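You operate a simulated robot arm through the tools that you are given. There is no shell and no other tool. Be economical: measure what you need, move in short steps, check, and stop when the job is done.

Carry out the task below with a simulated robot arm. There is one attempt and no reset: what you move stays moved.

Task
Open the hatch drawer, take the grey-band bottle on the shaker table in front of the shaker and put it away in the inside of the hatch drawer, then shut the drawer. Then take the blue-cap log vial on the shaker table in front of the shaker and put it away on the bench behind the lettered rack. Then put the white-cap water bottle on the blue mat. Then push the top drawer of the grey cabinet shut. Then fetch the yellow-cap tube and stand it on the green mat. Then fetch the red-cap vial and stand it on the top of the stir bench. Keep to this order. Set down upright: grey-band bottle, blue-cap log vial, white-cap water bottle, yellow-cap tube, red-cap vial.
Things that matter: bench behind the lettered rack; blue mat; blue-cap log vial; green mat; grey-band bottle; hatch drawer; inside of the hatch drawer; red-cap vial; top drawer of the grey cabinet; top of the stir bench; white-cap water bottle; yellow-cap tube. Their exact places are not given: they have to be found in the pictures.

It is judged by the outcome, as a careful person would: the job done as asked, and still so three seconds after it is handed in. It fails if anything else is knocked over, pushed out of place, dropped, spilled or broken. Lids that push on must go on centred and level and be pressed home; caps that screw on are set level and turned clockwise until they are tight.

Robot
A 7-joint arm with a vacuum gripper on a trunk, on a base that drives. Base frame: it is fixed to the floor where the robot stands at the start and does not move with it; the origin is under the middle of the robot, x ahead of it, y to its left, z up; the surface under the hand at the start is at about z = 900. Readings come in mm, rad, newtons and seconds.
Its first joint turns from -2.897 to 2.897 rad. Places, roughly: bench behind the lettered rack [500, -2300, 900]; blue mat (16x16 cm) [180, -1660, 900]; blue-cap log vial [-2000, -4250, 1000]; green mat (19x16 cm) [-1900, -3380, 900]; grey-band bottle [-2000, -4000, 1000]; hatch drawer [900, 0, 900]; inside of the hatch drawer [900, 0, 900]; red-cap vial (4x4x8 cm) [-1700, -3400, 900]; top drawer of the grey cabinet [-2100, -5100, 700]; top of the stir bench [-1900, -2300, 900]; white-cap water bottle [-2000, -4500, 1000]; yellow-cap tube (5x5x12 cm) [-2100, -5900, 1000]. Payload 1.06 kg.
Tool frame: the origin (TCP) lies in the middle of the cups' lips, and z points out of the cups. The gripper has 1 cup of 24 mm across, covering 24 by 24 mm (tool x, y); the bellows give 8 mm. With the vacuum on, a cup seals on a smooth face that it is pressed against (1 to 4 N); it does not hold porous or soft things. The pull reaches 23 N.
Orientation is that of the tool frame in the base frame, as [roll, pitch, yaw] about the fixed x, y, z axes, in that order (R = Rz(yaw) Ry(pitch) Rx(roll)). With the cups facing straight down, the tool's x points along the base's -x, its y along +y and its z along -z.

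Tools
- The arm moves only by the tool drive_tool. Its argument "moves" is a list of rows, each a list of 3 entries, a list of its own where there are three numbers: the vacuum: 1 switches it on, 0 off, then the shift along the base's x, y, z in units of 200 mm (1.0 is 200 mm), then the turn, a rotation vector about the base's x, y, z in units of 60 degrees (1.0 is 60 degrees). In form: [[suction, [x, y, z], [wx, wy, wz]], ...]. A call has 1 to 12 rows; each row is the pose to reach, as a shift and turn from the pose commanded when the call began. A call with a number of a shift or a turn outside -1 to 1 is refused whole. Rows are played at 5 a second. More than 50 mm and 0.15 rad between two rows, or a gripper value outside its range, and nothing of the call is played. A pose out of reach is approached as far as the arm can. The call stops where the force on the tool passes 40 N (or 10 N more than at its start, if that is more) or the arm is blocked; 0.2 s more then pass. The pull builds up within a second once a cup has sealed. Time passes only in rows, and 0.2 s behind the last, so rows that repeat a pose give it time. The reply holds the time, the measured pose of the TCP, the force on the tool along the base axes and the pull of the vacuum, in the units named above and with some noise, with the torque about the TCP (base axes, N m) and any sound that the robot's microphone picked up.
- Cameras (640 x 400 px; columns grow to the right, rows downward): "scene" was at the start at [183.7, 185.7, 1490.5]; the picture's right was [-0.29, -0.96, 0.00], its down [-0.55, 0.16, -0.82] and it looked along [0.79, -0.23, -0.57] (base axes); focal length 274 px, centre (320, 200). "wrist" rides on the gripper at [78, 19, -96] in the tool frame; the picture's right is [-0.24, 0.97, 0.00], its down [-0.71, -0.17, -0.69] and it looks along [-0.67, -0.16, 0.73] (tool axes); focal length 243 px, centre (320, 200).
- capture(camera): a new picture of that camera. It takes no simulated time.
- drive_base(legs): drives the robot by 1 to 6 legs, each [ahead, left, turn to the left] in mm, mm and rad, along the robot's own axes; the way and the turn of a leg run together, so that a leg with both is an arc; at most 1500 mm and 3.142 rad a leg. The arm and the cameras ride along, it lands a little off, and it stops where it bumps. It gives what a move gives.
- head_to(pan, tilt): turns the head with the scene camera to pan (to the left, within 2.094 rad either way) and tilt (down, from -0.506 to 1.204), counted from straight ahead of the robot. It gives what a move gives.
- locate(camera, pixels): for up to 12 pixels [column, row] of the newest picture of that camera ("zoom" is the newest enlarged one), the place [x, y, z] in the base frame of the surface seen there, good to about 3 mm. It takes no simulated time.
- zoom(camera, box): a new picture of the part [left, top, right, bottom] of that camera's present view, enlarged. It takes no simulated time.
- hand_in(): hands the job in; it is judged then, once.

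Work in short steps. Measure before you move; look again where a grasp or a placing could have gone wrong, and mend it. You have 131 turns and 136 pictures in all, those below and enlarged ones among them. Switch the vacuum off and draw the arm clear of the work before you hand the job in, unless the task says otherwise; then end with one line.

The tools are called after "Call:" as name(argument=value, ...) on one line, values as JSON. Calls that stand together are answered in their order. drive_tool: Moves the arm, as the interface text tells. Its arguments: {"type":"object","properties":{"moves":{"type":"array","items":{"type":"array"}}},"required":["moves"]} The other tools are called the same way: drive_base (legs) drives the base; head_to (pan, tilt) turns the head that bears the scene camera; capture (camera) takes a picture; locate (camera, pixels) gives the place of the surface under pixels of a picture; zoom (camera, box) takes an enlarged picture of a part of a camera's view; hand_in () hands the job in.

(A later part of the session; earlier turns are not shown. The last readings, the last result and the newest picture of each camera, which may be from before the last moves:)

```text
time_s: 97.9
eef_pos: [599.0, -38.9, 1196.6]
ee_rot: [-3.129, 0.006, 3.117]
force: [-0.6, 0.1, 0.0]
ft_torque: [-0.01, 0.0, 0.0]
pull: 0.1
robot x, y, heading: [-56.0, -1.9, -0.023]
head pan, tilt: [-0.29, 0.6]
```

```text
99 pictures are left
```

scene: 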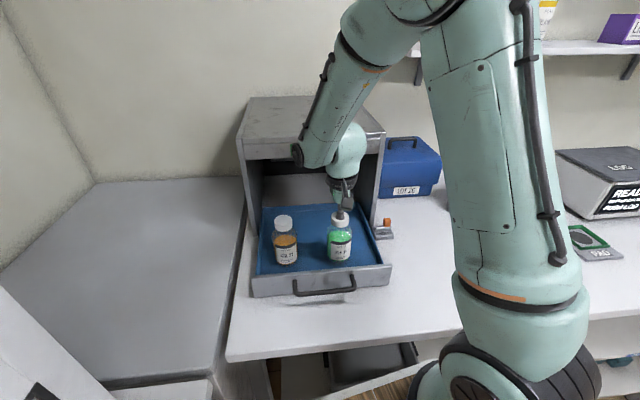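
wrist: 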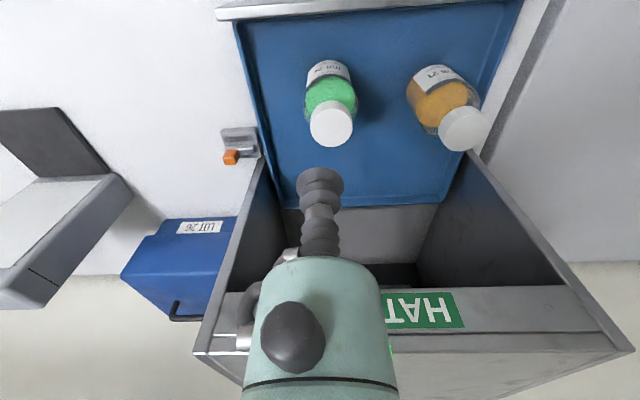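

Both bottles stand in the drawer. I bring the tool in front of the handle at (470,47) and start down.

Call:
drive_tool(moves=[[0, [-0.16, 0.105, 0], [0, 0, 0]], [0, [-0.32, 0.21, 0], [0, 0, 0]], [0, [-0.48, 0.32, 0], [0, 0, 0]], [0, [-0.645, 0.43, 0], [0, 0, 0]], [0, [-0.645, 0.43, -0.2], [0, 0, 0]], [0, [-0.645, 0.43, -0.4], [0, 0, 0]], [0, [-0.645, 0.43, -0.6], [0, 0, 0]], [0, [-0.645, 0.43, -0.8], [0, 0, 0]], [0, [-0.645, 0.43, -0.8], [0, 0, 0]]])

Call:
capture(camera="wrist")

```text
time_s: 99.9
eef_pos: [468.2, 49.0, 1038.5]
ee_rot: [-3.131, 0.009, 3.119]
force: [-0.1, -0.8, 0.9]
ft_torque: [-0.02, -0.02, -0.02]
pull: 0.0
robot x, y, heading: [-58.2, -5.5, -0.019]
head pan, tilt: [-0.29, 0.6]
```

```text
98 pictures are left
```

wrist: 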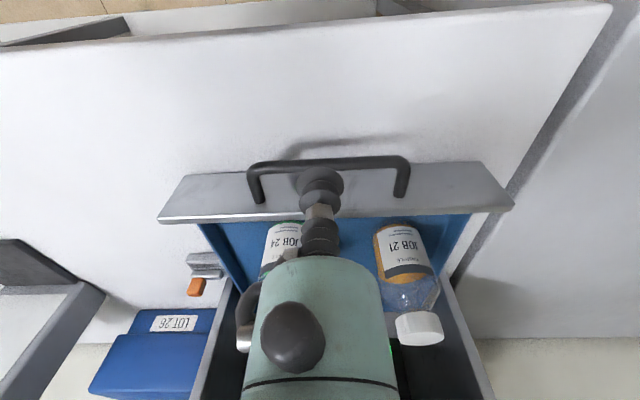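

I check the handle bar's place before dropping in front of it.

Call:
locate(camera="wrist", pixels=[[290, 165], [350, 158], [380, 158], [270, 163]])

Call:
drive_tool(moves=[[0, [0, 0, -0.2], [0, 0, 0]], [0, [0, 0, -0.4], [0, 0, 0]], [0, [0, 0, -0.53], [0, 0, 0]], [0, [0, 0, -0.53], [0, 0, 0]]])

Call:
capture(camera="wrist")

```text
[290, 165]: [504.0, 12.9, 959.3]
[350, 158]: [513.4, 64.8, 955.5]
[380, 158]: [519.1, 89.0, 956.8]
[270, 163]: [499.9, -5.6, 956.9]
```

```text
time_s: 100.9
eef_pos: [469.1, 47.6, 932.5]
ee_rot: [-3.131, 0.01, 3.12]
force: [0.3, -1.0, -0.2]
ft_torque: [-0.03, 0.0, 0.02]
pull: 0.1
robot x, y, heading: [-58.9, -3.8, -0.017]
head pan, tilt: [-0.29, 0.6]
```

```text
97 pictures are left
```

wrist: 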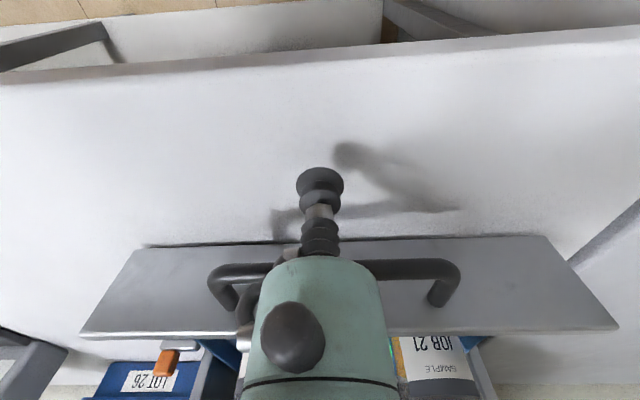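

The cup is in front of the bar. I push along (0.979,-0.205) slowly.

Call:
drive_tool(moves=[[0, [0.08, -0.0165, 0], [0, 0, 0]], [0, [0.15, -0.031, 0], [0, 0, 0]], [0, [0.22, -0.046, 0], [0, 0, 0]], [0, [0.3, -0.063, 0], [0, 0, 0]], [0, [0.38, -0.0795, 0], [0, 0, 0]], [0, [0.46, -0.096, 0], [0, 0, 0]], [0, [0.54, -0.113, 0], [0, 0, 0]], [0, [0.62, -0.13, 0], [0, 0, 0]], [0, [0.7, -0.1465, 0], [0, 0, 0]], [0, [0.78, -0.163, 0], [0, 0, 0]], [0, [0.86, -0.18, 0], [0, 0, 0]], [0, [0.86, -0.18, 0], [0, 0, 0]]])

Call:
capture(camera="wrist")

Call:
capture(camera="scene")

```text
time_s: 103.5
eef_pos: [642.2, 11.2, 931.5]
ee_rot: [-3.13, 0.008, 3.12]
force: [-0.2, -0.5, 0.7]
ft_torque: [-0.02, -0.02, 0.0]
pull: 0.1
robot x, y, heading: [-58.2, -3.8, -0.023]
head pan, tilt: [-0.29, 0.6]
```

```text
96 pictures are left
```

wrist: 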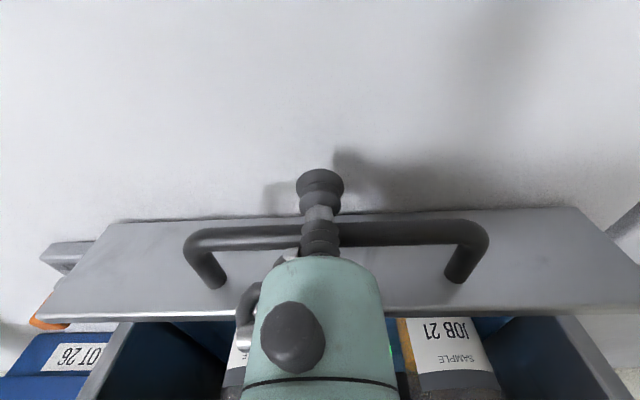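

```text
95 pictures are left
```

scene: 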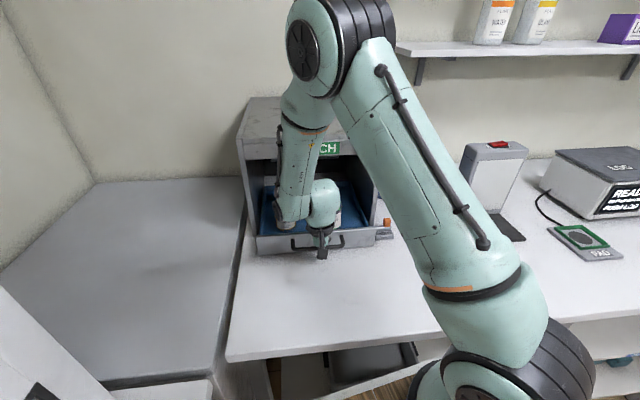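

The drawer is nearly in. I check the forearm's clearance to the hatch roof before the last push.

Call:
locate(camera="scene", pixels=[[283, 150], [290, 215], [300, 130], [330, 150], [258, 150], [360, 145], [320, 240], [385, 222]])

Call:
zoom(camera="scene", box=[230, 90, 410, 270])

```text
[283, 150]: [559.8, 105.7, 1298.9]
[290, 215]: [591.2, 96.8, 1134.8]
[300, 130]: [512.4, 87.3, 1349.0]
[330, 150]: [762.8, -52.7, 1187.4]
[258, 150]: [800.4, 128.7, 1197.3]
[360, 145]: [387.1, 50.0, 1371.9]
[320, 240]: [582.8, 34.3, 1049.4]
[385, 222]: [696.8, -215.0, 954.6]
```

```text
2.22 times, centred on (320, 180) of scene
```

zoom: 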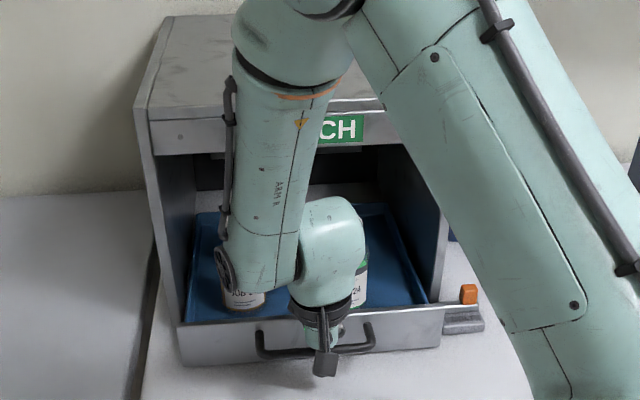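

I add the 12° tilt for roof clearance and push the last ~60–70 mm in small steps, watching force.

Call:
drive_tool(moves=[[0, [0.06, -0.012, 0], [0, -0.05, 0]], [0, [0.12, -0.025, 0], [0, -0.1, 0]], [0, [0.17, -0.035, 0], [0, -0.15, 0]], [0, [0.21, -0.043, 0], [0, -0.2, 0]], [0, [0.24, -0.049, 0], [0, -0.2, 0]], [0, [0.27, -0.055, 0], [0, -0.2, 0]], [0, [0.29, -0.06, 0], [0, -0.2, 0]], [0, [0.31, -0.064, 0], [0, -0.2, 0]], [0, [0.33, -0.068, 0], [0, -0.2, 0]], [0, [0.35, -0.072, 0], [0, -0.2, 0]], [0, [0.36, -0.074, 0], [0, -0.2, 0]]])

Call:
capture(camera="wrist")

```text
time_s: 105.9
eef_pos: [713.5, -2.9, 931.4]
ee_rot: [-3.135, 0.215, 3.117]
force: [-1.5, 0.7, 0.2]
ft_torque: [-0.05, -0.04, 0.01]
pull: 0.0
robot x, y, heading: [-56.7, -3.4, -0.018]
head pan, tilt: [-0.29, 0.6]
```

```text
93 pictures are left
```

wrist: 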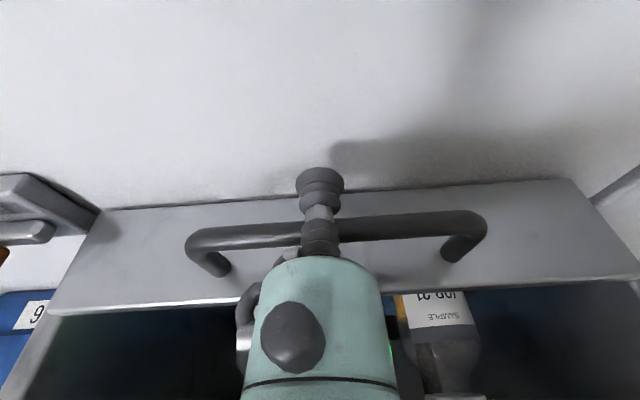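

I compare the bar and panel places with the original shut reading (bar x≈716, panel x≈759 at y≈0).

Call:
locate(camera="wrist", pixels=[[380, 225], [260, 235], [380, 250], [360, 270], [270, 225], [100, 300], [560, 200]])

```text
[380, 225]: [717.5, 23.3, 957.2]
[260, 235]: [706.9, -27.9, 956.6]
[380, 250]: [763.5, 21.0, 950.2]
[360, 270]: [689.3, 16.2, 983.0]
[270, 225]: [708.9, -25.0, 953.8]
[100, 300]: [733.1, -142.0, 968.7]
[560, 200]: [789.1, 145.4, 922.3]
```

Within 0–4 mm of shut. I press a few more mm to be sure.

Call:
drive_tool(moves=[[0, [0.015, -0.003, 0], [0, 0, 0]], [0, [0.03, -0.006, 0], [0, 0, 0]], [0, [0.045, -0.009, 0], [0, 0, 0]], [0, [0.045, -0.009, 0], [0, 0, 0]]])

```text
time_s: 106.7
eef_pos: [716.9, -2.9, 930.0]
ee_rot: [-3.135, 0.206, 3.116]
force: [-8.3, 0.4, 0.6]
ft_torque: [-0.02, -0.22, -0.03]
pull: 0.0
robot x, y, heading: [-56.9, -7.3, -0.019]
head pan, tilt: [-0.29, 0.6]
stopped in row 3: the force on the tool passed its limit at 44 N (the readings are from after the stop); the commanded pose is now the measured one
```

Firmly shut (44 N stop). I back off and raise the arm to the travel pose.

Call:
drive_tool(moves=[[0, [-0.15, 0.03, 0], [0, 0, 0]], [0, [-0.3, 0.05, 0.1], [0, 0.05, 0]], [0, [-0.42, 0.05, 0.25], [0, 0.1, 0]], [0, [-0.52, 0.05, 0.42], [0, 0.15, 0]], [0, [-0.58, 0.0, 0.6], [0, 0.2, 0]], [0, [-0.6, -0.1, 0.8], [0, 0.2, 0]], [0, [-0.6, -0.2, 1.0], [0, 0.2, 0]], [0, [-0.6, -0.2, 1.0], [0, 0.2, 0]]])

Call:
capture(camera="scene")

```text
time_s: 107.2
eef_pos: [672.1, 5.3, 934.9]
ee_rot: [-3.132, 0.172, 3.119]
force: [1.6, 0.7, -26.1]
ft_torque: [0.02, 0.13, -0.02]
pull: 0.0
robot x, y, heading: [-56.5, -2.3, -0.02]
head pan, tilt: [-0.29, 0.6]
stopped in row 2: the force on the tool passed its limit at 52 N (the readings are from after the stop); the commanded pose is now the measured one
```

```text
92 pictures are left
```

scene: 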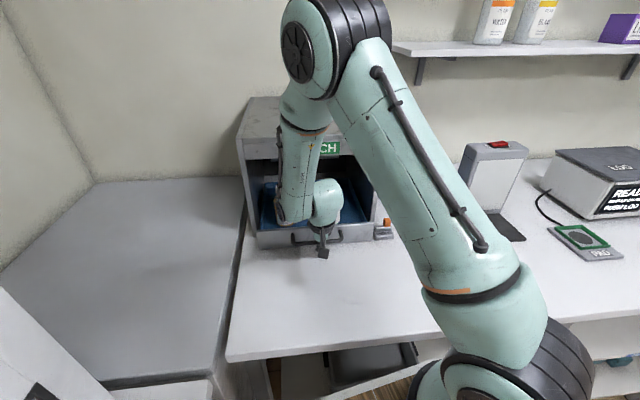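

Something caught (26 N downward). I look with the wrist camera.

Call:
capture(camera="wrist")

Call:
zoom(camera="scene", box=[250, 170, 400, 270])

```text
91 pictures are left
```

wrist: 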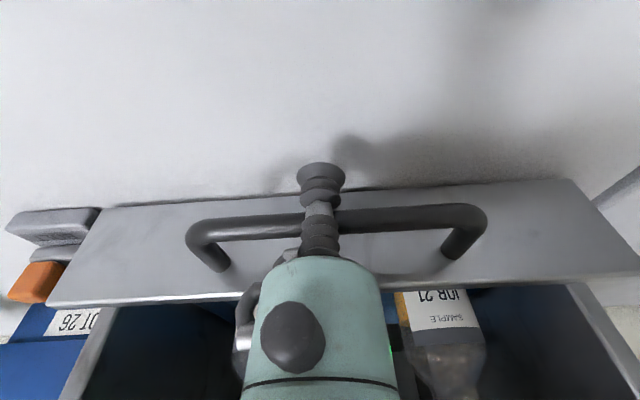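

```text
4.00 times, centred on (325, 220) of scene
```

zoom: 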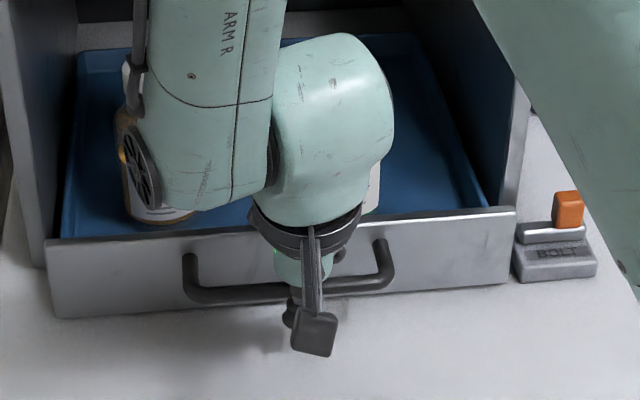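

The drawer followed back about 40 mm with the tool in front of the bar, and the cup lip hooked under the bar on lifting. I lower slightly and retreat purely horizontally, then look.

Call:
drive_tool(moves=[[0, [0, 0, -0.04], [0, 0, 0]], [0, [0, 0, -0.06], [0, 0, 0]], [0, [-0.08, 0.0165, -0.06], [0, 0, 0]], [0, [-0.16, 0.033, -0.06], [0, 0, 0]], [0, [-0.24, 0.05, -0.06], [0, 0, 0]], [0, [-0.24, 0.05, -0.06], [0, 0, 0]]])

Call:
capture(camera="wrist")

```text
time_s: 108.6
eef_pos: [622.7, 15.9, 924.5]
ee_rot: [-3.133, 0.175, 3.118]
force: [-2.6, -2.3, 6.9]
ft_torque: [0.09, -0.04, 0.01]
pull: 0.1
robot x, y, heading: [-54.4, -3.8, -0.016]
head pan, tilt: [-0.29, 0.6]
```

```text
89 pictures are left
```

wrist: 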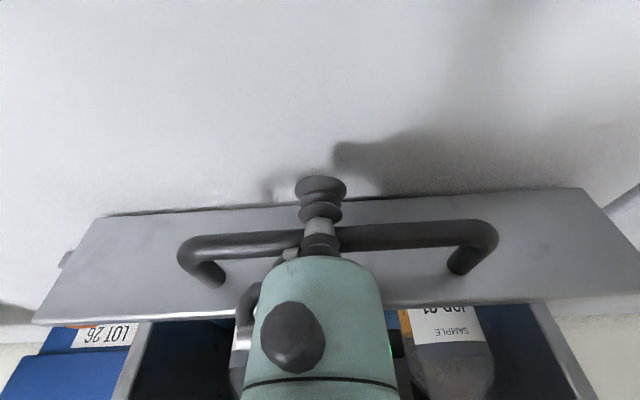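

The bar still follows; I measure where it lies relative to the tool axis.

Call:
locate(camera="wrist", pixels=[[350, 232], [350, 244], [292, 236], [292, 250], [318, 225], [318, 240], [318, 190], [360, 265]])

Call:
zoom(camera="wrist", box=[230, 160, 410, 280])

```text
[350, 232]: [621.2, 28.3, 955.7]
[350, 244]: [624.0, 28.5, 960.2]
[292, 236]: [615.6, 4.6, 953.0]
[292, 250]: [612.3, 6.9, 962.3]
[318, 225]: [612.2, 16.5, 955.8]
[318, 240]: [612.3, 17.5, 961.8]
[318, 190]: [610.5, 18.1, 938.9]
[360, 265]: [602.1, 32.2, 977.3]
```

```text
3.33 times, centred on (320, 220) of wrist
```

zoom: 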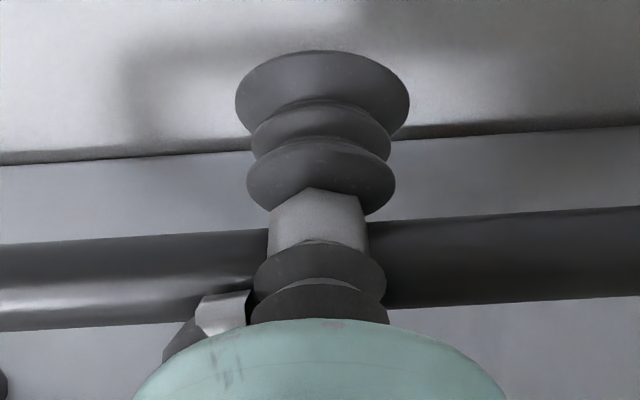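

The bar sits right on the tool axis: it has slipped into the neck between the bellows and is jammed by the tilt. I level the tool at z≈931 and see whether the forces vanish, then retreat a little.

Call:
drive_tool(moves=[[0, [0, 0, 0.015], [0, 0.04, 0]], [0, [-0.01, 0, 0.025], [0, 0.08, 0]], [0, [-0.02, 0.002, 0.033], [0, 0.12, 0]], [0, [-0.025, 0.003, 0.033], [0, 0.168, 0]], [0, [-0.025, 0.003, 0.033], [0, 0.168, 0]]])

Call:
zoom(camera="wrist", box=[170, 130, 470, 330])

```text
time_s: 109.8
eef_pos: [619.9, 15.7, 932.2]
ee_rot: [-3.13, -0.001, 3.121]
force: [-1.6, -2.3, 2.3]
ft_torque: [0.05, -0.09, -0.01]
pull: 0.1
robot x, y, heading: [-57.1, -7.0, -0.022]
head pan, tilt: [-0.29, 0.6]
```

```text
2.00 times, centred on (320, 230) of wrist
```

zoom: 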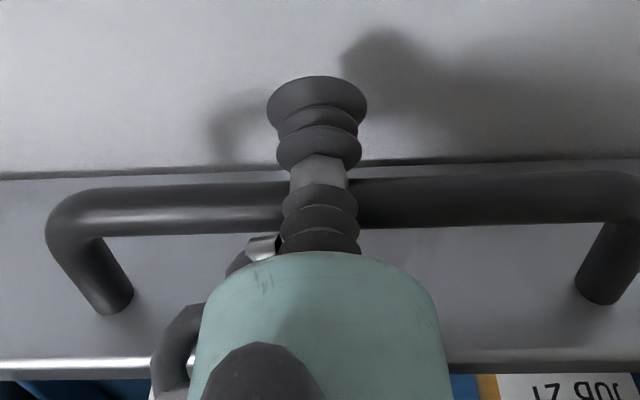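

Force is down to about 2 N. I raise 2 mm and retreat 25 mm, watching whether the bar stays.

Call:
drive_tool(moves=[[0, [0, 0, 0.01], [0, 0, 0]], [0, [0, 0.01, 0.01], [0, 0, 0]], [0, [-0.15, 0.04, 0.01], [0, 0, 0]], [0, [-0.15, 0.04, 0.01], [0, 0, 0]]])

Call:
zoom(camera="wrist", box=[170, 130, 470, 330])

Call:
locate(camera="zoom", pixels=[[420, 205], [200, 205], [330, 180], [330, 200], [420, 280]])

```text
time_s: 110.8
eef_pos: [590.1, 22.9, 933.5]
ee_rot: [-3.131, -0.001, 3.12]
force: [0.4, 0.6, 0.1]
ft_torque: [-0.03, -0.04, 0.04]
pull: 0.0
robot x, y, heading: [-58.7, -4.2, -0.022]
head pan, tilt: [-0.29, 0.6]
```

```text
2.00 times, centred on (320, 230) of wrist
```

zoom: 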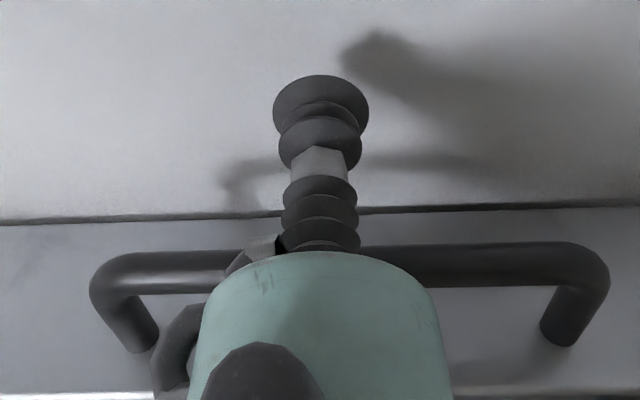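

```text
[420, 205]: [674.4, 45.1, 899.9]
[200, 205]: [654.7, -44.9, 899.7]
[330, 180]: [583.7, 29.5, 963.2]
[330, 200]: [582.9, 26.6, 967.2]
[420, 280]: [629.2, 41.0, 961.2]
```

Free now (force ≈0). Instead of the bar I'll push on the panel itself left of the handle, at about lateral +105 mm. I move there first.

Call:
drive_tool(moves=[[0, [-0.05, 0.15, 0], [0, 0, 0]], [0, [0, 0.37, 0], [0, 0, 0]], [0, [0.06, 0.58, -0.05], [0, 0, 0]], [0, [0.25, 0.55, -0.05], [0, 0, 0]], [0, [0.25, 0.55, -0.05], [0, 0, 0]]])

Call:
capture(camera="wrist")

```text
time_s: 112.0
eef_pos: [637.9, 135.7, 924.1]
ee_rot: [-3.129, -0.001, 3.12]
force: [-0.9, -0.4, -0.2]
ft_torque: [0.0, 0.01, 0.01]
pull: 0.1
robot x, y, heading: [-58.1, -2.3, -0.016]
head pan, tilt: [-0.29, 0.6]
```

```text
85 pictures are left
```

wrist: 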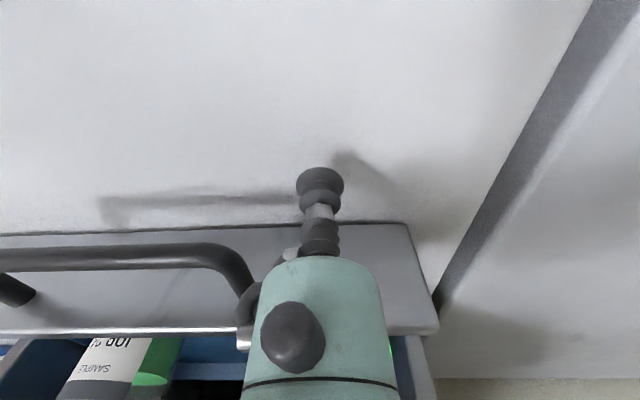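

I push forward along the normal with the 12° tilt so the lip bears on the panel, keeping clear of the roof.

Call:
drive_tool(moves=[[0, [0.08, 0.04, 0], [0, -0.05, 0]], [0, [0.16, 0.02, 0], [0, -0.1, 0]], [0, [0.24, 0.005, 0], [0, -0.15, 0]], [0, [0.32, -0.01, 0], [0, -0.2, 0]], [0, [0.4, -0.03, 0], [0, -0.2, 0]], [0, [0.47, -0.045, 0], [0, -0.2, 0]], [0, [0.54, -0.06, 0], [0, -0.2, 0]], [0, [0.6, -0.07, 0], [0, -0.2, 0]], [0, [0.64, -0.08, 0], [0, -0.2, 0]], [0, [0.67, -0.085, 0], [0, -0.2, 0]], [0, [0.7, -0.09, 0], [0, -0.2, 0]], [0, [0.72, -0.095, 0], [0, -0.2, 0]]])

Call:
capture(camera="wrist")

```text
time_s: 114.6
eef_pos: [774.2, 116.2, 920.1]
ee_rot: [-3.132, 0.194, 3.121]
force: [-8.2, 1.4, 1.4]
ft_torque: [-0.02, -0.1, -0.01]
pull: 0.1
robot x, y, heading: [-56.9, -4.3, -0.02]
head pan, tilt: [-0.29, 0.6]
stopped in row 12: the force on the tool passed its limit at 45 N (the readings are from after the stop); the commanded pose is now the measured one
```

```text
84 pictures are left
```

wrist: 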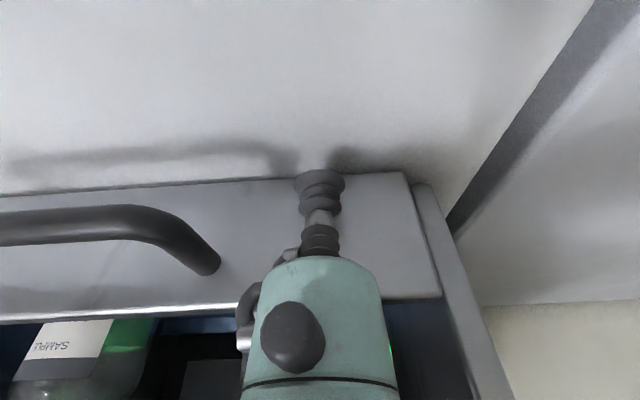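

Shut against its stop. I retreat horizontally and check the drawer stays.

Call:
drive_tool(moves=[[0, [-0.1, 0.02, 0.0], [0, 0, 0]], [0, [-0.25, 0.05, 0.0], [0, 0, 0]], [0, [-0.45, 0.07, 0], [0, 0.05, 0]], [0, [-0.6, 0.07, 0.1], [0, 0.1, 0]], [0, [-0.7, 0.0, 0.25], [0, 0.15, 0]], [0, [-0.75, -0.1, 0.4], [0, 0.185, 0]], [0, [-0.8, -0.25, 0.55], [0, 0.185, 0]], [0, [-0.85, -0.35, 0.75], [0, 0.185, 0]], [0, [-0.85, -0.45, 0.95], [0, 0.185, 0]], [0, [-0.85, -0.55, 1.0], [0, 0.185, 0]]])

Call:
capture(camera="scene")

Call:
capture(camera="wrist")

```text
time_s: 116.8
eef_pos: [604.3, 6.0, 1122.0]
ee_rot: [-3.129, 0.004, 3.122]
force: [0.1, 0.2, 0.1]
ft_torque: [0.02, 0.04, 0.03]
pull: 0.1
robot x, y, heading: [-56.2, -3.2, -0.02]
head pan, tilt: [-0.29, 0.6]
```

```text
83 pictures are left
```

scene: 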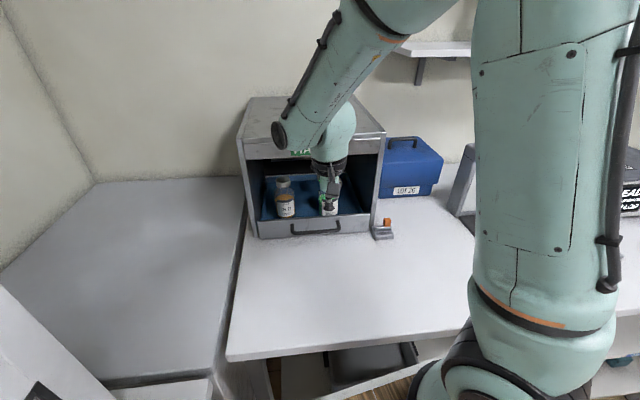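

```text
82 pictures are left
```

wrist: 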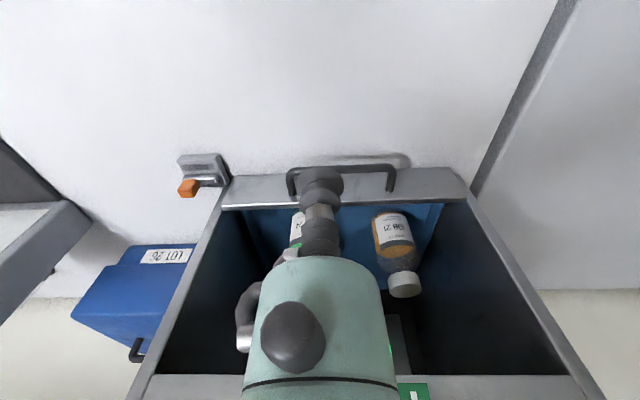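

Both bottles stand. I verify the shut position with locate and raise the arm to the travel height.

Call:
locate(camera="wrist", pixels=[[380, 167], [295, 178], [420, 185], [240, 195], [390, 190], [298, 192]])

Call:
drive_tool(moves=[[0, [0, -0.1, 0.15], [0, 0, 0]], [0, [0, -0.2, 0.3], [0, 0, 0]], [0, [0, -0.25, 0.45], [0, 0, 0]], [0, [0, -0.25, 0.48], [0, 0, 0]]])

```text
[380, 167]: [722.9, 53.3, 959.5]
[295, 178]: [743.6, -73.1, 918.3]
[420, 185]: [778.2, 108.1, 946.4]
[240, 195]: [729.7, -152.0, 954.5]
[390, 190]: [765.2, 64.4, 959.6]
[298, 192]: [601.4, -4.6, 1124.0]
```

```text
time_s: 117.8
eef_pos: [604.4, -44.1, 1215.5]
ee_rot: [-3.127, 0.002, 3.123]
force: [0.0, -0.6, -0.3]
ft_torque: [-0.02, -0.03, -0.01]
pull: 0.1
robot x, y, heading: [-57.2, -1.5, -0.014]
head pan, tilt: [-0.29, 0.6]
```

The drawer is shut as at the start. I drive back down the aisle and look at the left bench (lettered rack, blue mat) on the way.

Call:
drive_base(legs=[[-140, 0, 0], [0, 0, -0.88], [0, 0, -0.87], [1400, 0, 0], [0, 0, 0.03]])

Call:
head_to(pan=1.2, tilt=0.5)

Call:
capture(camera="scene")

```text
time_s: 130.6
eef_pos: [-625.9, -2036.0, 1216.7]
ee_rot: [-3.126, 0.003, 1.39]
force: [1.0, -0.1, 0.0]
ft_torque: [0.01, 0.01, 0.0]
pull: 0.1
robot x, y, heading: [-482.8, -1387.6, -1.747]
head pan, tilt: [-0.29, 0.6]
```

```text
time_s: 132.2
eef_pos: [-625.3, -2036.9, 1215.4]
ee_rot: [-3.128, 0.004, 1.391]
force: [0.0, 0.5, 0.7]
ft_torque: [0.01, 0.03, -0.01]
pull: 0.0
robot x, y, heading: [-481.2, -1387.6, -1.75]
head pan, tilt: [1.201, 0.499]
```

```text
81 pictures are left
```

scene: 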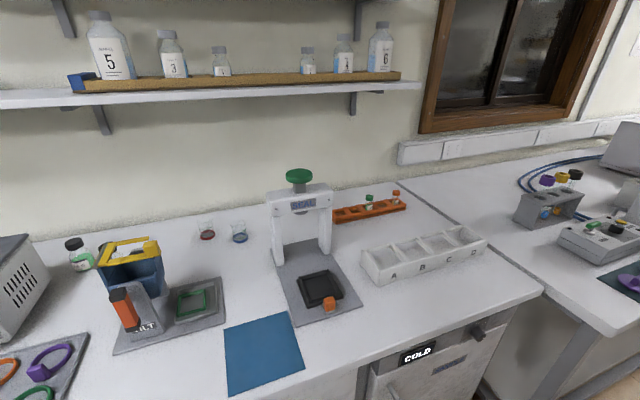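

The lettered rack A–D is at (425,255), the blue mat at (262,355). I locate the key points and zoom around the rack.

Call:
locate(camera="scene", pixels=[[380, 285], [488, 240], [365, 250], [455, 225], [440, 212], [410, 225], [262, 350], [228, 335], [292, 318], [300, 370], [230, 395], [395, 190]])

Call:
zoom(camera="scene", box=[320, 160, 520, 300])

Call:
locate(camera="zoom", pixels=[[300, 170], [400, 150], [350, 190], [420, 170], [250, 200], [180, 230], [160, 330], [520, 250], [440, 210], [350, 130]])

```text
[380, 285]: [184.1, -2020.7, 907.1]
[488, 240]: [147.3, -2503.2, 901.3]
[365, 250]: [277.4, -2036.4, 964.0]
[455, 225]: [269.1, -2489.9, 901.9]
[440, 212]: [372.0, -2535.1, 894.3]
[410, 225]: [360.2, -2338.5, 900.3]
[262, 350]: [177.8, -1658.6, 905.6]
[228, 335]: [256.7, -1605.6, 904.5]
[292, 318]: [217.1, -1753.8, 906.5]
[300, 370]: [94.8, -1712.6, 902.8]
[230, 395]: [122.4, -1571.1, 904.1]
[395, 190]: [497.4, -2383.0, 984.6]
```

```text
2.86 times, centred on (420, 230) of scene
```

zoom: 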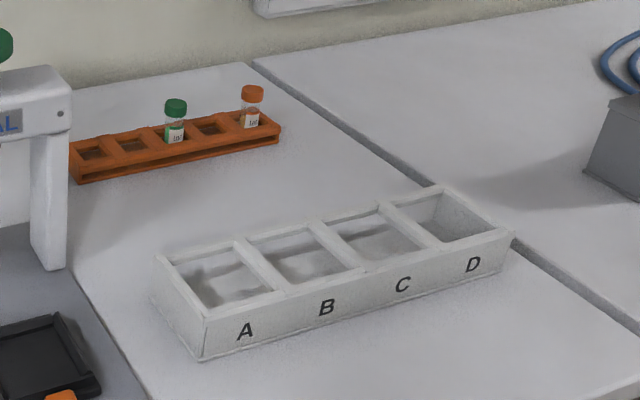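

```text
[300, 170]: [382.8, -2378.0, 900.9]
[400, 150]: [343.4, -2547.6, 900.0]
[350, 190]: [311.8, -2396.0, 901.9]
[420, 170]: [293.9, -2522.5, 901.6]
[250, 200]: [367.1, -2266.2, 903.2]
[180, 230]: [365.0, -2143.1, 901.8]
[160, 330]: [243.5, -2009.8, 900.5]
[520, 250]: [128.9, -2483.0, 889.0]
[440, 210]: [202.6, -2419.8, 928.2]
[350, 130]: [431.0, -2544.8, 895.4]
```

The space behind the rack is free around (316..370,-2270). Now I continue to the shaker table for the LOG vial: 3127 mm ahead, then a right turn.

Call:
drive_base(legs=[[0, 0, -0.02], [1500, 0, 0], [1500, 0, 0], [127, 0, 0], [0, 0, -0.8], [0, 0, -0.77]])

Call:
head_to(pan=-0.1, tilt=0.6)

Call:
capture(camera="wrist")

```text
time_s: 152.1
eef_pos: [-1729.9, -4341.4, 1216.4]
ee_rot: [-3.128, 0.004, -0.173]
force: [-0.1, 0.6, 0.4]
ft_torque: [-0.03, 0.0, -0.02]
pull: 0.0
robot x, y, heading: [-1082.2, -4478.8, 2.965]
head pan, tilt: [1.201, 0.499]
```

```text
time_s: 153.6
eef_pos: [-1730.4, -4341.6, 1215.5]
ee_rot: [-3.128, 0.004, -0.173]
force: [0.0, -0.5, -0.2]
ft_torque: [-0.01, -0.01, 0.01]
pull: 0.0
robot x, y, heading: [-1081.0, -4482.7, 2.968]
head pan, tilt: [-0.099, 0.6]
```

```text
79 pictures are left
```

wrist: 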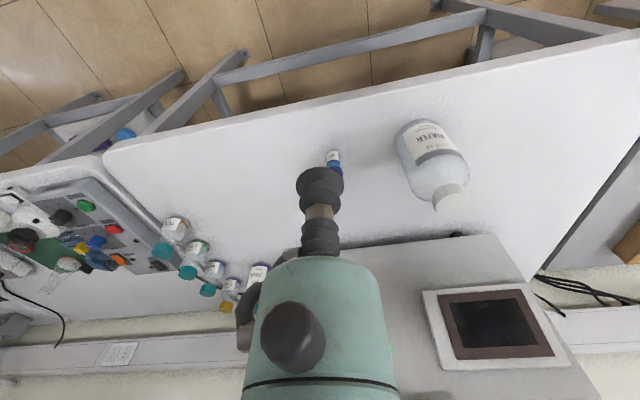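

The vial is at (335,160) in the wrist view, partly hidden by the cup; I use the scene camera to pin its cap.

Call:
capture(camera="scene")

Call:
zoom(camera="wrist", box=[300, 130, 380, 190])

```text
78 pictures are left
```

scene: 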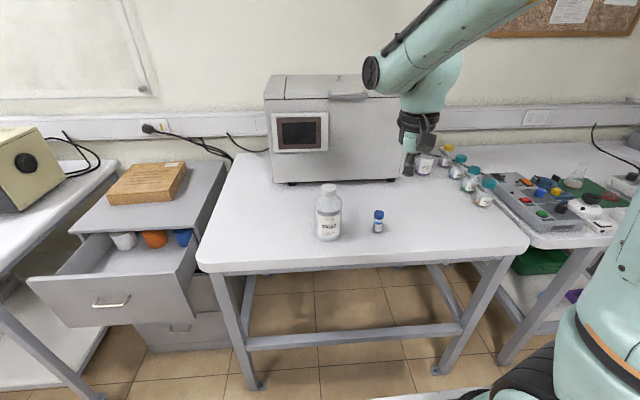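

```text
6.67 times, centred on (340, 160) of wrist
```

zoom: 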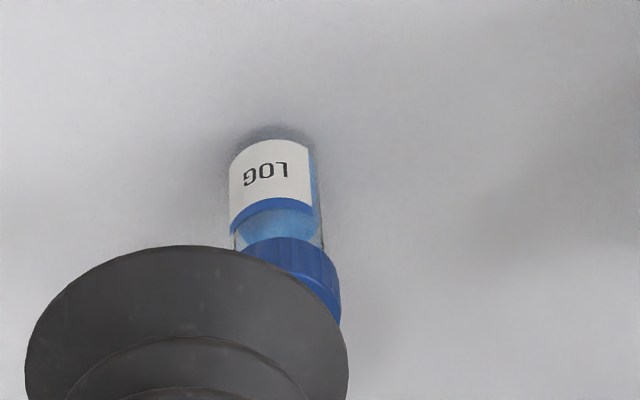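

The grey cabinet's open top drawer is visible on the left too. I zoom on the vial and locate its cap top.

Call:
zoom(camera="scene", box=[358, 200, 398, 240])

Call:
locate(camera="scene", pixels=[[378.5, 211.5], [378.5, 213], [376, 212], [381, 212], [378, 218], [378, 230]])

```text
10.00 times, centred on (378, 220) of scene
```

zoom: 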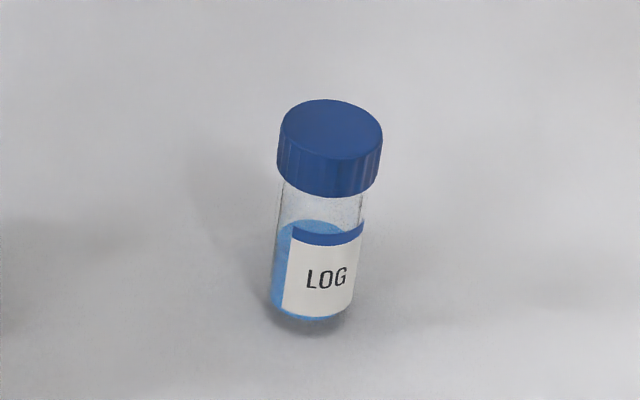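

```text
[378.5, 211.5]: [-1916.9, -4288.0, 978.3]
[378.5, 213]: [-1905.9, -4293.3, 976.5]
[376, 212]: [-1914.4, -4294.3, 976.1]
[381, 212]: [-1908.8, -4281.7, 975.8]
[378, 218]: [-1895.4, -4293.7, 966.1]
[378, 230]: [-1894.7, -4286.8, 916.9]
```

I refine the cap centre from the zoomed edges.

Call:
locate(camera="zoom", pixels=[[330, 130], [286, 130], [376, 130], [330, 105], [330, 155], [330, 118], [330, 143], [300, 118], [360, 118], [300, 142], [360, 142]])

```text
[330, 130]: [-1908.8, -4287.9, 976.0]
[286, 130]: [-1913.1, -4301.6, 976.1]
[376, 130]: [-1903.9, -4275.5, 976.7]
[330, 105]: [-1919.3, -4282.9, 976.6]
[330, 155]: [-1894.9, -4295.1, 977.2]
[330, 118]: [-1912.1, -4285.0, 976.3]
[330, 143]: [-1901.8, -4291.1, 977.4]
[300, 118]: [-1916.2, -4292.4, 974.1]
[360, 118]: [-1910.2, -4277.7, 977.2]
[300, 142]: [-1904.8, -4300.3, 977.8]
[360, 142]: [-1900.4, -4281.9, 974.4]
```

Cap centre (-1908,-4289), z 976.5. I move over it and down to z≈1016.

Call:
drive_tool(moves=[[0, [-0.2, 0.06, -0.08], [0, 0, 0]], [0, [-0.4, 0.12, -0.16], [0, 0, 0]], [0, [-0.6, 0.18, -0.24], [0, 0, 0]], [0, [-0.8, 0.24, -0.32], [0, 0, 0]], [0, [-0.89, 0.2625, -0.5], [0, 0, 0]], [0, [-0.89, 0.2625, -0.7], [0, 0, 0]], [0, [-0.89, 0.2625, -0.9], [0, 0, 0]], [0, [-0.89, 0.2625, -1.0], [0, 0, 0]], [0, [-0.89, 0.2625, -1.0], [0, 0, 0]]])

Call:
capture(camera="wrist")

```text
time_s: 155.6
eef_pos: [-1906.4, -4289.7, 1016.3]
ee_rot: [-3.127, 0.002, -0.173]
force: [-0.6, -0.3, 0.1]
ft_torque: [-0.01, 0.02, 0.0]
pull: 0.1
robot x, y, heading: [-1082.2, -4480.3, 2.968]
head pan, tilt: [-0.099, 0.6]
```

```text
75 pictures are left
```

wrist: 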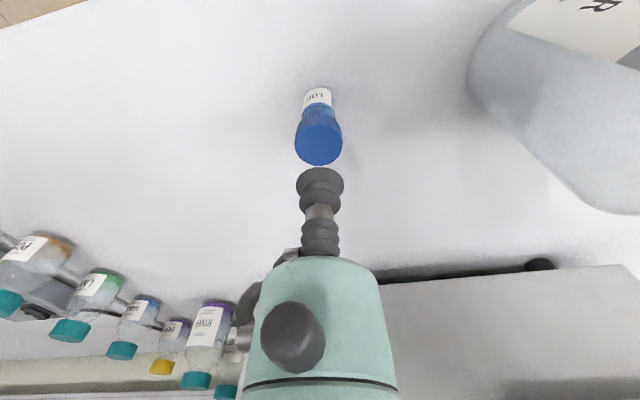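

Aligned laterally; I check the cap's centre in this view.

Call:
locate(camera="wrist", pixels=[[319, 140], [319, 162], [319, 121], [298, 142], [340, 142]])

```text
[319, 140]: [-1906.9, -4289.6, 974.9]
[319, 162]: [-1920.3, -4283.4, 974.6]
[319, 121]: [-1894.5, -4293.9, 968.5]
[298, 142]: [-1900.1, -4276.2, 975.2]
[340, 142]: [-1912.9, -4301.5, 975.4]
```

Centred. Vacuum on and lower to z≈973.

Call:
drive_tool(moves=[[1, [0, 0, -0.1], [0, 0, 0]], [1, [0, 0, -0.17], [0, 0, 0]], [1, [0, 0, -0.2], [0, 0, 0]], [1, [0, 0, -0.212], [0, 0, 0]], [1, [0, 0, -0.212], [0, 0, 0]], [1, [0, 0, -0.212], [0, 0, 0]]])

```text
time_s: 157.0
eef_pos: [-1907.6, -4289.1, 973.5]
ee_rot: [-3.128, 0.004, -0.173]
force: [-0.5, 0.1, 8.8]
ft_torque: [-0.05, 0.01, -0.02]
pull: 22.7
robot x, y, heading: [-1080.3, -4483.5, 2.971]
head pan, tilt: [-0.099, 0.6]
```

Sealed. I lift and draw in for travel.

Call:
drive_tool(moves=[[1, [0, 0, 0.08], [0, 0, 0]], [1, [0, 0, 0.25], [0, 0, 0]], [1, [0, 0, 0.45], [0, 0, 0]], [1, [0, 0, 0.65], [0, 0, 0]], [1, [0.12, -0.02, 0.8], [0, 0, 0]], [1, [0.3, -0.06, 0.9], [0, 0, 0]], [1, [0.5, -0.1, 1.0], [0, 0, 0]], [1, [0.7, -0.15, 1.0], [0, 0, 0]], [1, [0.9, -0.18, 1.0], [0, 0, 0]], [1, [0.9, -0.18, 1.0], [0, 0, 0]]])

Call:
zoom(camera="wrist", box=[220, 80, 420, 230])

```text
time_s: 159.2
eef_pos: [-1727.9, -4323.8, 1175.9]
ee_rot: [-3.127, 0.002, -0.173]
force: [-0.4, -0.3, -0.4]
ft_torque: [0.01, -0.01, 0.0]
pull: 23.1
robot x, y, heading: [-1081.2, -4481.6, 2.972]
head pan, tilt: [-0.099, 0.6]
```

```text
2.67 times, centred on (320, 155) of wrist
```

zoom: 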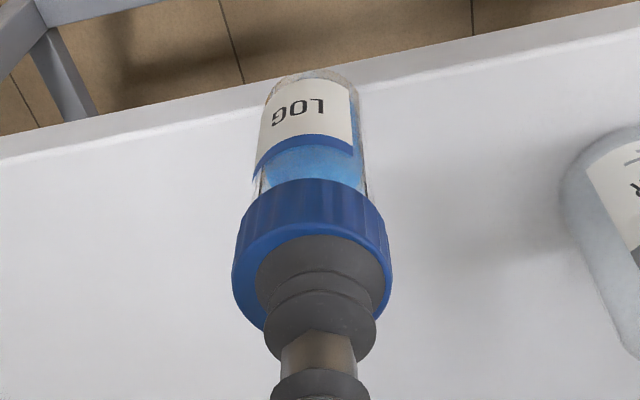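

The vial is held. I turn to face down the aisle and reverse toward the rack station.

Call:
drive_base(legs=[[0, 0, 0.8], [0, 0, 0.75], [-1225, 0, 0], [-1225, 0, 0]])

```text
time_s: 175.2
eef_pos: [-776.3, -2724.8, 1175.1]
ee_rot: [-3.127, 0.004, 1.382]
force: [-0.9, -0.2, -0.9]
ft_torque: [0.0, 0.02, 0.0]
pull: 23.4
robot x, y, heading: [-607.3, -2080.4, -1.754]
head pan, tilt: [-0.099, 0.6]
```

At a≈2161. I turn left to face the left bench and look.

Call:
drive_base(legs=[[0, 0, 0.8], [0, 0, 0.75]])

Call:
head_to(pan=-0.1, tilt=0.5)

Call:
capture(camera="scene")

Call:
capture(camera="wrist")

```text
time_s: 179.7
eef_pos: [33.3, -2254.9, 1176.5]
ee_rot: [-3.127, 0.004, 2.944]
force: [-0.5, -0.1, -0.7]
ft_torque: [-0.02, -0.01, -0.01]
pull: 23.3
robot x, y, heading: [-609.8, -2080.7, -0.199]
head pan, tilt: [-0.099, 0.6]
```

```text
time_s: 180.4
eef_pos: [34.4, -2254.8, 1174.9]
ee_rot: [-3.129, 0.004, 2.943]
force: [-0.2, -0.3, -0.6]
ft_torque: [0.04, 0.03, 0.02]
pull: 22.6
robot x, y, heading: [-609.4, -2080.3, -0.193]
head pan, tilt: [-0.099, 0.499]
```

```text
73 pictures are left
```

scene: 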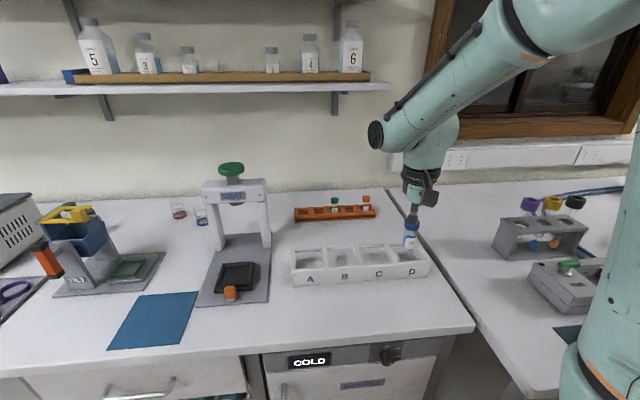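

```text
72 pictures are left
```

wrist: 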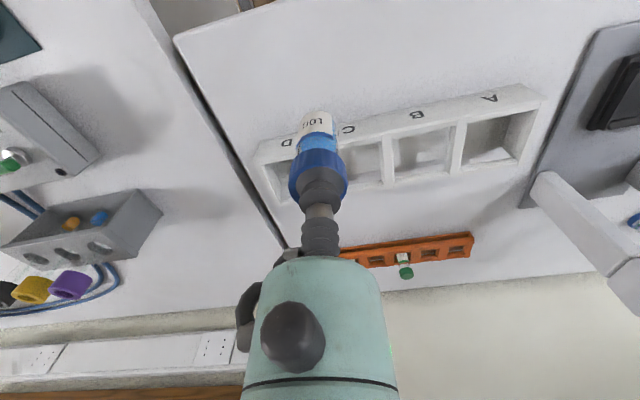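

Call:
locate(camera="scene", pixels=[[292, 285], [428, 272], [290, 252], [418, 246], [295, 221], [376, 215], [296, 210], [340, 235], [360, 232], [310, 238], [390, 232], [270, 240]])

Call:
locate(camera="wrist", pixels=[[538, 95], [265, 160], [510, 165], [385, 190], [350, 250], [472, 240], [430, 205], [400, 215], [460, 200]])

```text
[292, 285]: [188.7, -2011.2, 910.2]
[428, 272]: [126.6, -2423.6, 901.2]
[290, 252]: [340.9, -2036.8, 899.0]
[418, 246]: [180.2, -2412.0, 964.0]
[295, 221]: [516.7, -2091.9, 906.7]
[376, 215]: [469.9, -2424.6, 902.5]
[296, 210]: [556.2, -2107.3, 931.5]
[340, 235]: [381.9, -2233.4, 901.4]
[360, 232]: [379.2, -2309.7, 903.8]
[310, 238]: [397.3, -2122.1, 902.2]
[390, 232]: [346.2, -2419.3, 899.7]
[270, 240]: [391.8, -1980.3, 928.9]
```

```text
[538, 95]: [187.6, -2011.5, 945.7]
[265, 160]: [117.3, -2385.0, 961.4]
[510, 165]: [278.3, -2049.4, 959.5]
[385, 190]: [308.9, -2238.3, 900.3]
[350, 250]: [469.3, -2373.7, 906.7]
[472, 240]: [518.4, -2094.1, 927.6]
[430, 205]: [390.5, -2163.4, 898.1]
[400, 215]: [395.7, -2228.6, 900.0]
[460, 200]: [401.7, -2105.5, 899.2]
```

The free strip behind the rack runs from b≈690 to 935; target is (340,-2279). I drive ahead 170 mm for reach.

Call:
drive_base(legs=[[170, 0, 0]])

```text
time_s: 181.8
eef_pos: [206.8, -2286.6, 1176.5]
ee_rot: [-3.128, 0.003, 2.95]
force: [0.1, 0.2, -0.6]
ft_torque: [-0.01, 0.04, 0.0]
pull: 22.7
robot x, y, heading: [-435.5, -2110.5, -0.196]
head pan, tilt: [-0.099, 0.499]
```

I move to (340,-2279) and come down to ~10 mm above the bench.

Call:
drive_tool(moves=[[1, [0.2, 0.01, 0], [0, 0, 0]], [1, [0.4, 0.025, 0], [0, 0, 0]], [1, [0.6, 0.04, 0], [0, 0, 0]], [1, [0.665, 0.04, -0.15], [0, 0, 0]], [1, [0.665, 0.04, -0.35], [0, 0, 0]], [1, [0.665, 0.04, -0.55], [0, 0, 0]], [1, [0.665, 0.04, -0.75], [0, 0, 0]], [1, [0.665, 0.04, -0.9], [0, 0, 0]], [1, [0.665, 0.04, -0.95], [0, 0, 0]], [1, [0.665, 0.04, -0.95], [0, 0, 0]]])

Call:
capture(camera="wrist")

```text
time_s: 184.0
eef_pos: [339.3, -2278.2, 984.2]
ee_rot: [-3.126, 0.004, 2.95]
force: [0.6, -0.2, -0.2]
ft_torque: [0.04, -0.02, 0.0]
pull: 22.8
robot x, y, heading: [-434.5, -2115.5, -0.195]
head pan, tilt: [-0.099, 0.499]
```

```text
71 pictures are left
```

wrist: 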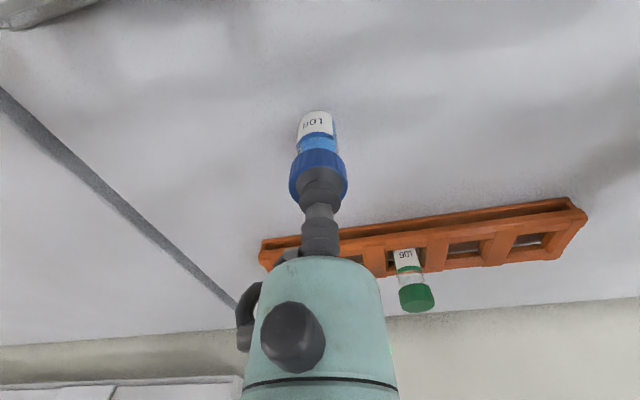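

Clear all around. I lower to contact and release.

Call:
drive_tool(moves=[[1, [0, 0, -0.025], [0, 0, 0]], [1, [0, 0, -0.045], [0, 0, 0]], [1, [0, 0, -0.055], [0, 0, 0]], [1, [0, 0, -0.055], [0, 0, 0]]])

```text
time_s: 185.0
eef_pos: [339.7, -2278.3, 974.8]
ee_rot: [-3.128, 0.003, 2.949]
force: [-0.8, -0.3, 0.1]
ft_torque: [0.02, 0.0, 0.01]
pull: 22.8
robot x, y, heading: [-437.2, -2114.7, -0.191]
head pan, tilt: [-0.099, 0.499]
```

Call:
drive_tool(moves=[[1, [0, 0, -0.01], [0, 0, 0]], [1, [0, 0, -0.018], [0, 0, 0]], [1, [0, 0, -0.018], [0, 0, 0]]])

```text
time_s: 185.8
eef_pos: [339.9, -2278.6, 971.3]
ee_rot: [-3.126, 0.005, 2.948]
force: [2.0, -1.9, 15.5]
ft_torque: [-0.08, -0.11, -0.03]
pull: 22.9
robot x, y, heading: [-438.5, -2117.7, -0.195]
head pan, tilt: [-0.099, 0.499]
```

Contact is made (15 N). I ease up 1.5 mm, release, wait, and lift.

Call:
drive_tool(moves=[[1, [0, 0, 0.008], [0, 0, 0]], [0, [0, 0, 0.008], [0, 0, 0]], [0, [0, 0, 0.008], [0, 0, 0]], [0, [0, 0, 0.008], [0, 0, 0]], [0, [0, 0, 0.008], [0, 0, 0]], [0, [0, 0, 0.03], [0, 0, 0]], [0, [0, 0, 0.1], [0, 0, 0]], [0, [0, 0, 0.3], [0, 0, 0]], [0, [0, 0, 0.5], [0, 0, 0]], [0, [0, 0, 0.75], [0, 0, 0]], [0, [-0.1, 0, 0.95], [0, 0, 0]], [0, [-0.2, 0, 1.0], [0, 0, 0]]])

Call:
capture(camera="wrist")

```text
time_s: 188.4
eef_pos: [297.7, -2276.0, 1173.0]
ee_rot: [-3.127, 0.001, 2.95]
force: [0.0, -0.6, -1.2]
ft_torque: [0.0, 0.05, -0.03]
pull: 0.0
robot x, y, heading: [-435.0, -2114.9, -0.19]
head pan, tilt: [-0.099, 0.499]
```

```text
70 pictures are left
```

wrist: 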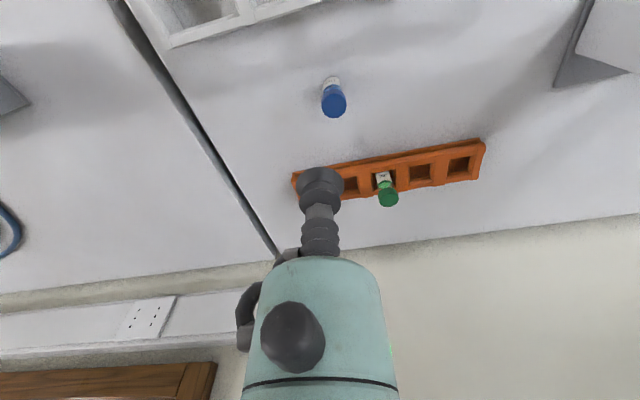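

The vial stands upright behind the rack. I draw the arm in and drive back to the shaker table for the WATER bottle.

Call:
drive_tool(moves=[[0, [-0.2, 0.04, 0.1], [0, 0, 0]], [0, [-0.4, 0.08, 0.2], [0, 0, 0]], [0, [-0.5, 0.1, 0.2], [0, 0, 0]], [0, [-0.5, 0.1, 0.2], [0, 0, 0]]])

Call:
drive_base(legs=[[-190, 0, 0], [0, 0, -0.8], [0, 0, -0.78], [1300, 0, 0], [1280, 0, 0]])

```text
time_s: 189.4
eef_pos: [198.5, -2258.4, 1209.4]
ee_rot: [-3.127, 0.004, 2.95]
force: [0.3, -0.5, -0.2]
ft_torque: [0.02, 0.0, -0.02]
pull: 0.0
robot x, y, heading: [-435.6, -2116.7, -0.19]
head pan, tilt: [-0.099, 0.499]
```

```text
time_s: 207.3
eef_pos: [-1239.5, -5262.0, 1210.0]
ee_rot: [-3.128, 0.004, 1.4]
force: [-0.4, -0.3, -0.5]
ft_torque: [0.03, -0.01, 0.01]
pull: 0.1
robot x, y, heading: [-1106.7, -4628.5, -1.74]
head pan, tilt: [-0.099, 0.499]
```

At a≈4758. I turn right to face the table, come 100 mm ahead, and look.

Call:
drive_base(legs=[[0, 0, -0.8], [0, 0, -0.8], [100, 0, 0]])

Call:
capture(camera="wrist")

Call:
capture(camera="scene")

```text
time_s: 212.7
eef_pos: [-1839.6, -4451.1, 1209.3]
ee_rot: [-3.128, 0.004, -0.208]
force: [-0.3, -0.1, -0.3]
ft_torque: [0.01, 0.03, 0.04]
pull: 0.1
robot x, y, heading: [-1209.0, -4604.8, 2.935]
head pan, tilt: [-0.099, 0.499]
```

```text
69 pictures are left
```

wrist: 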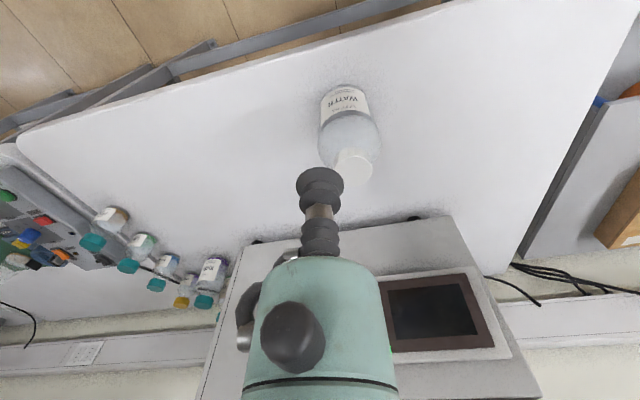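

```text
68 pictures are left
```

scene: 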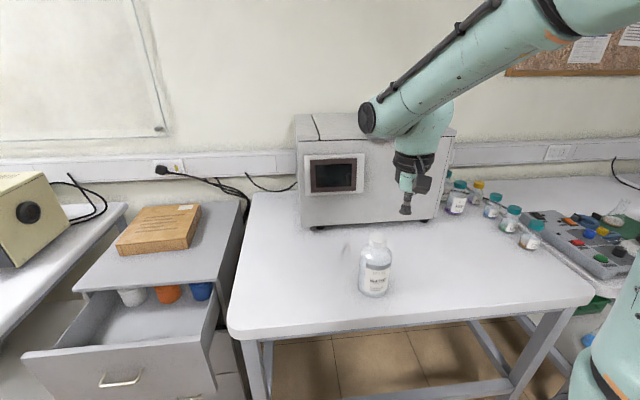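

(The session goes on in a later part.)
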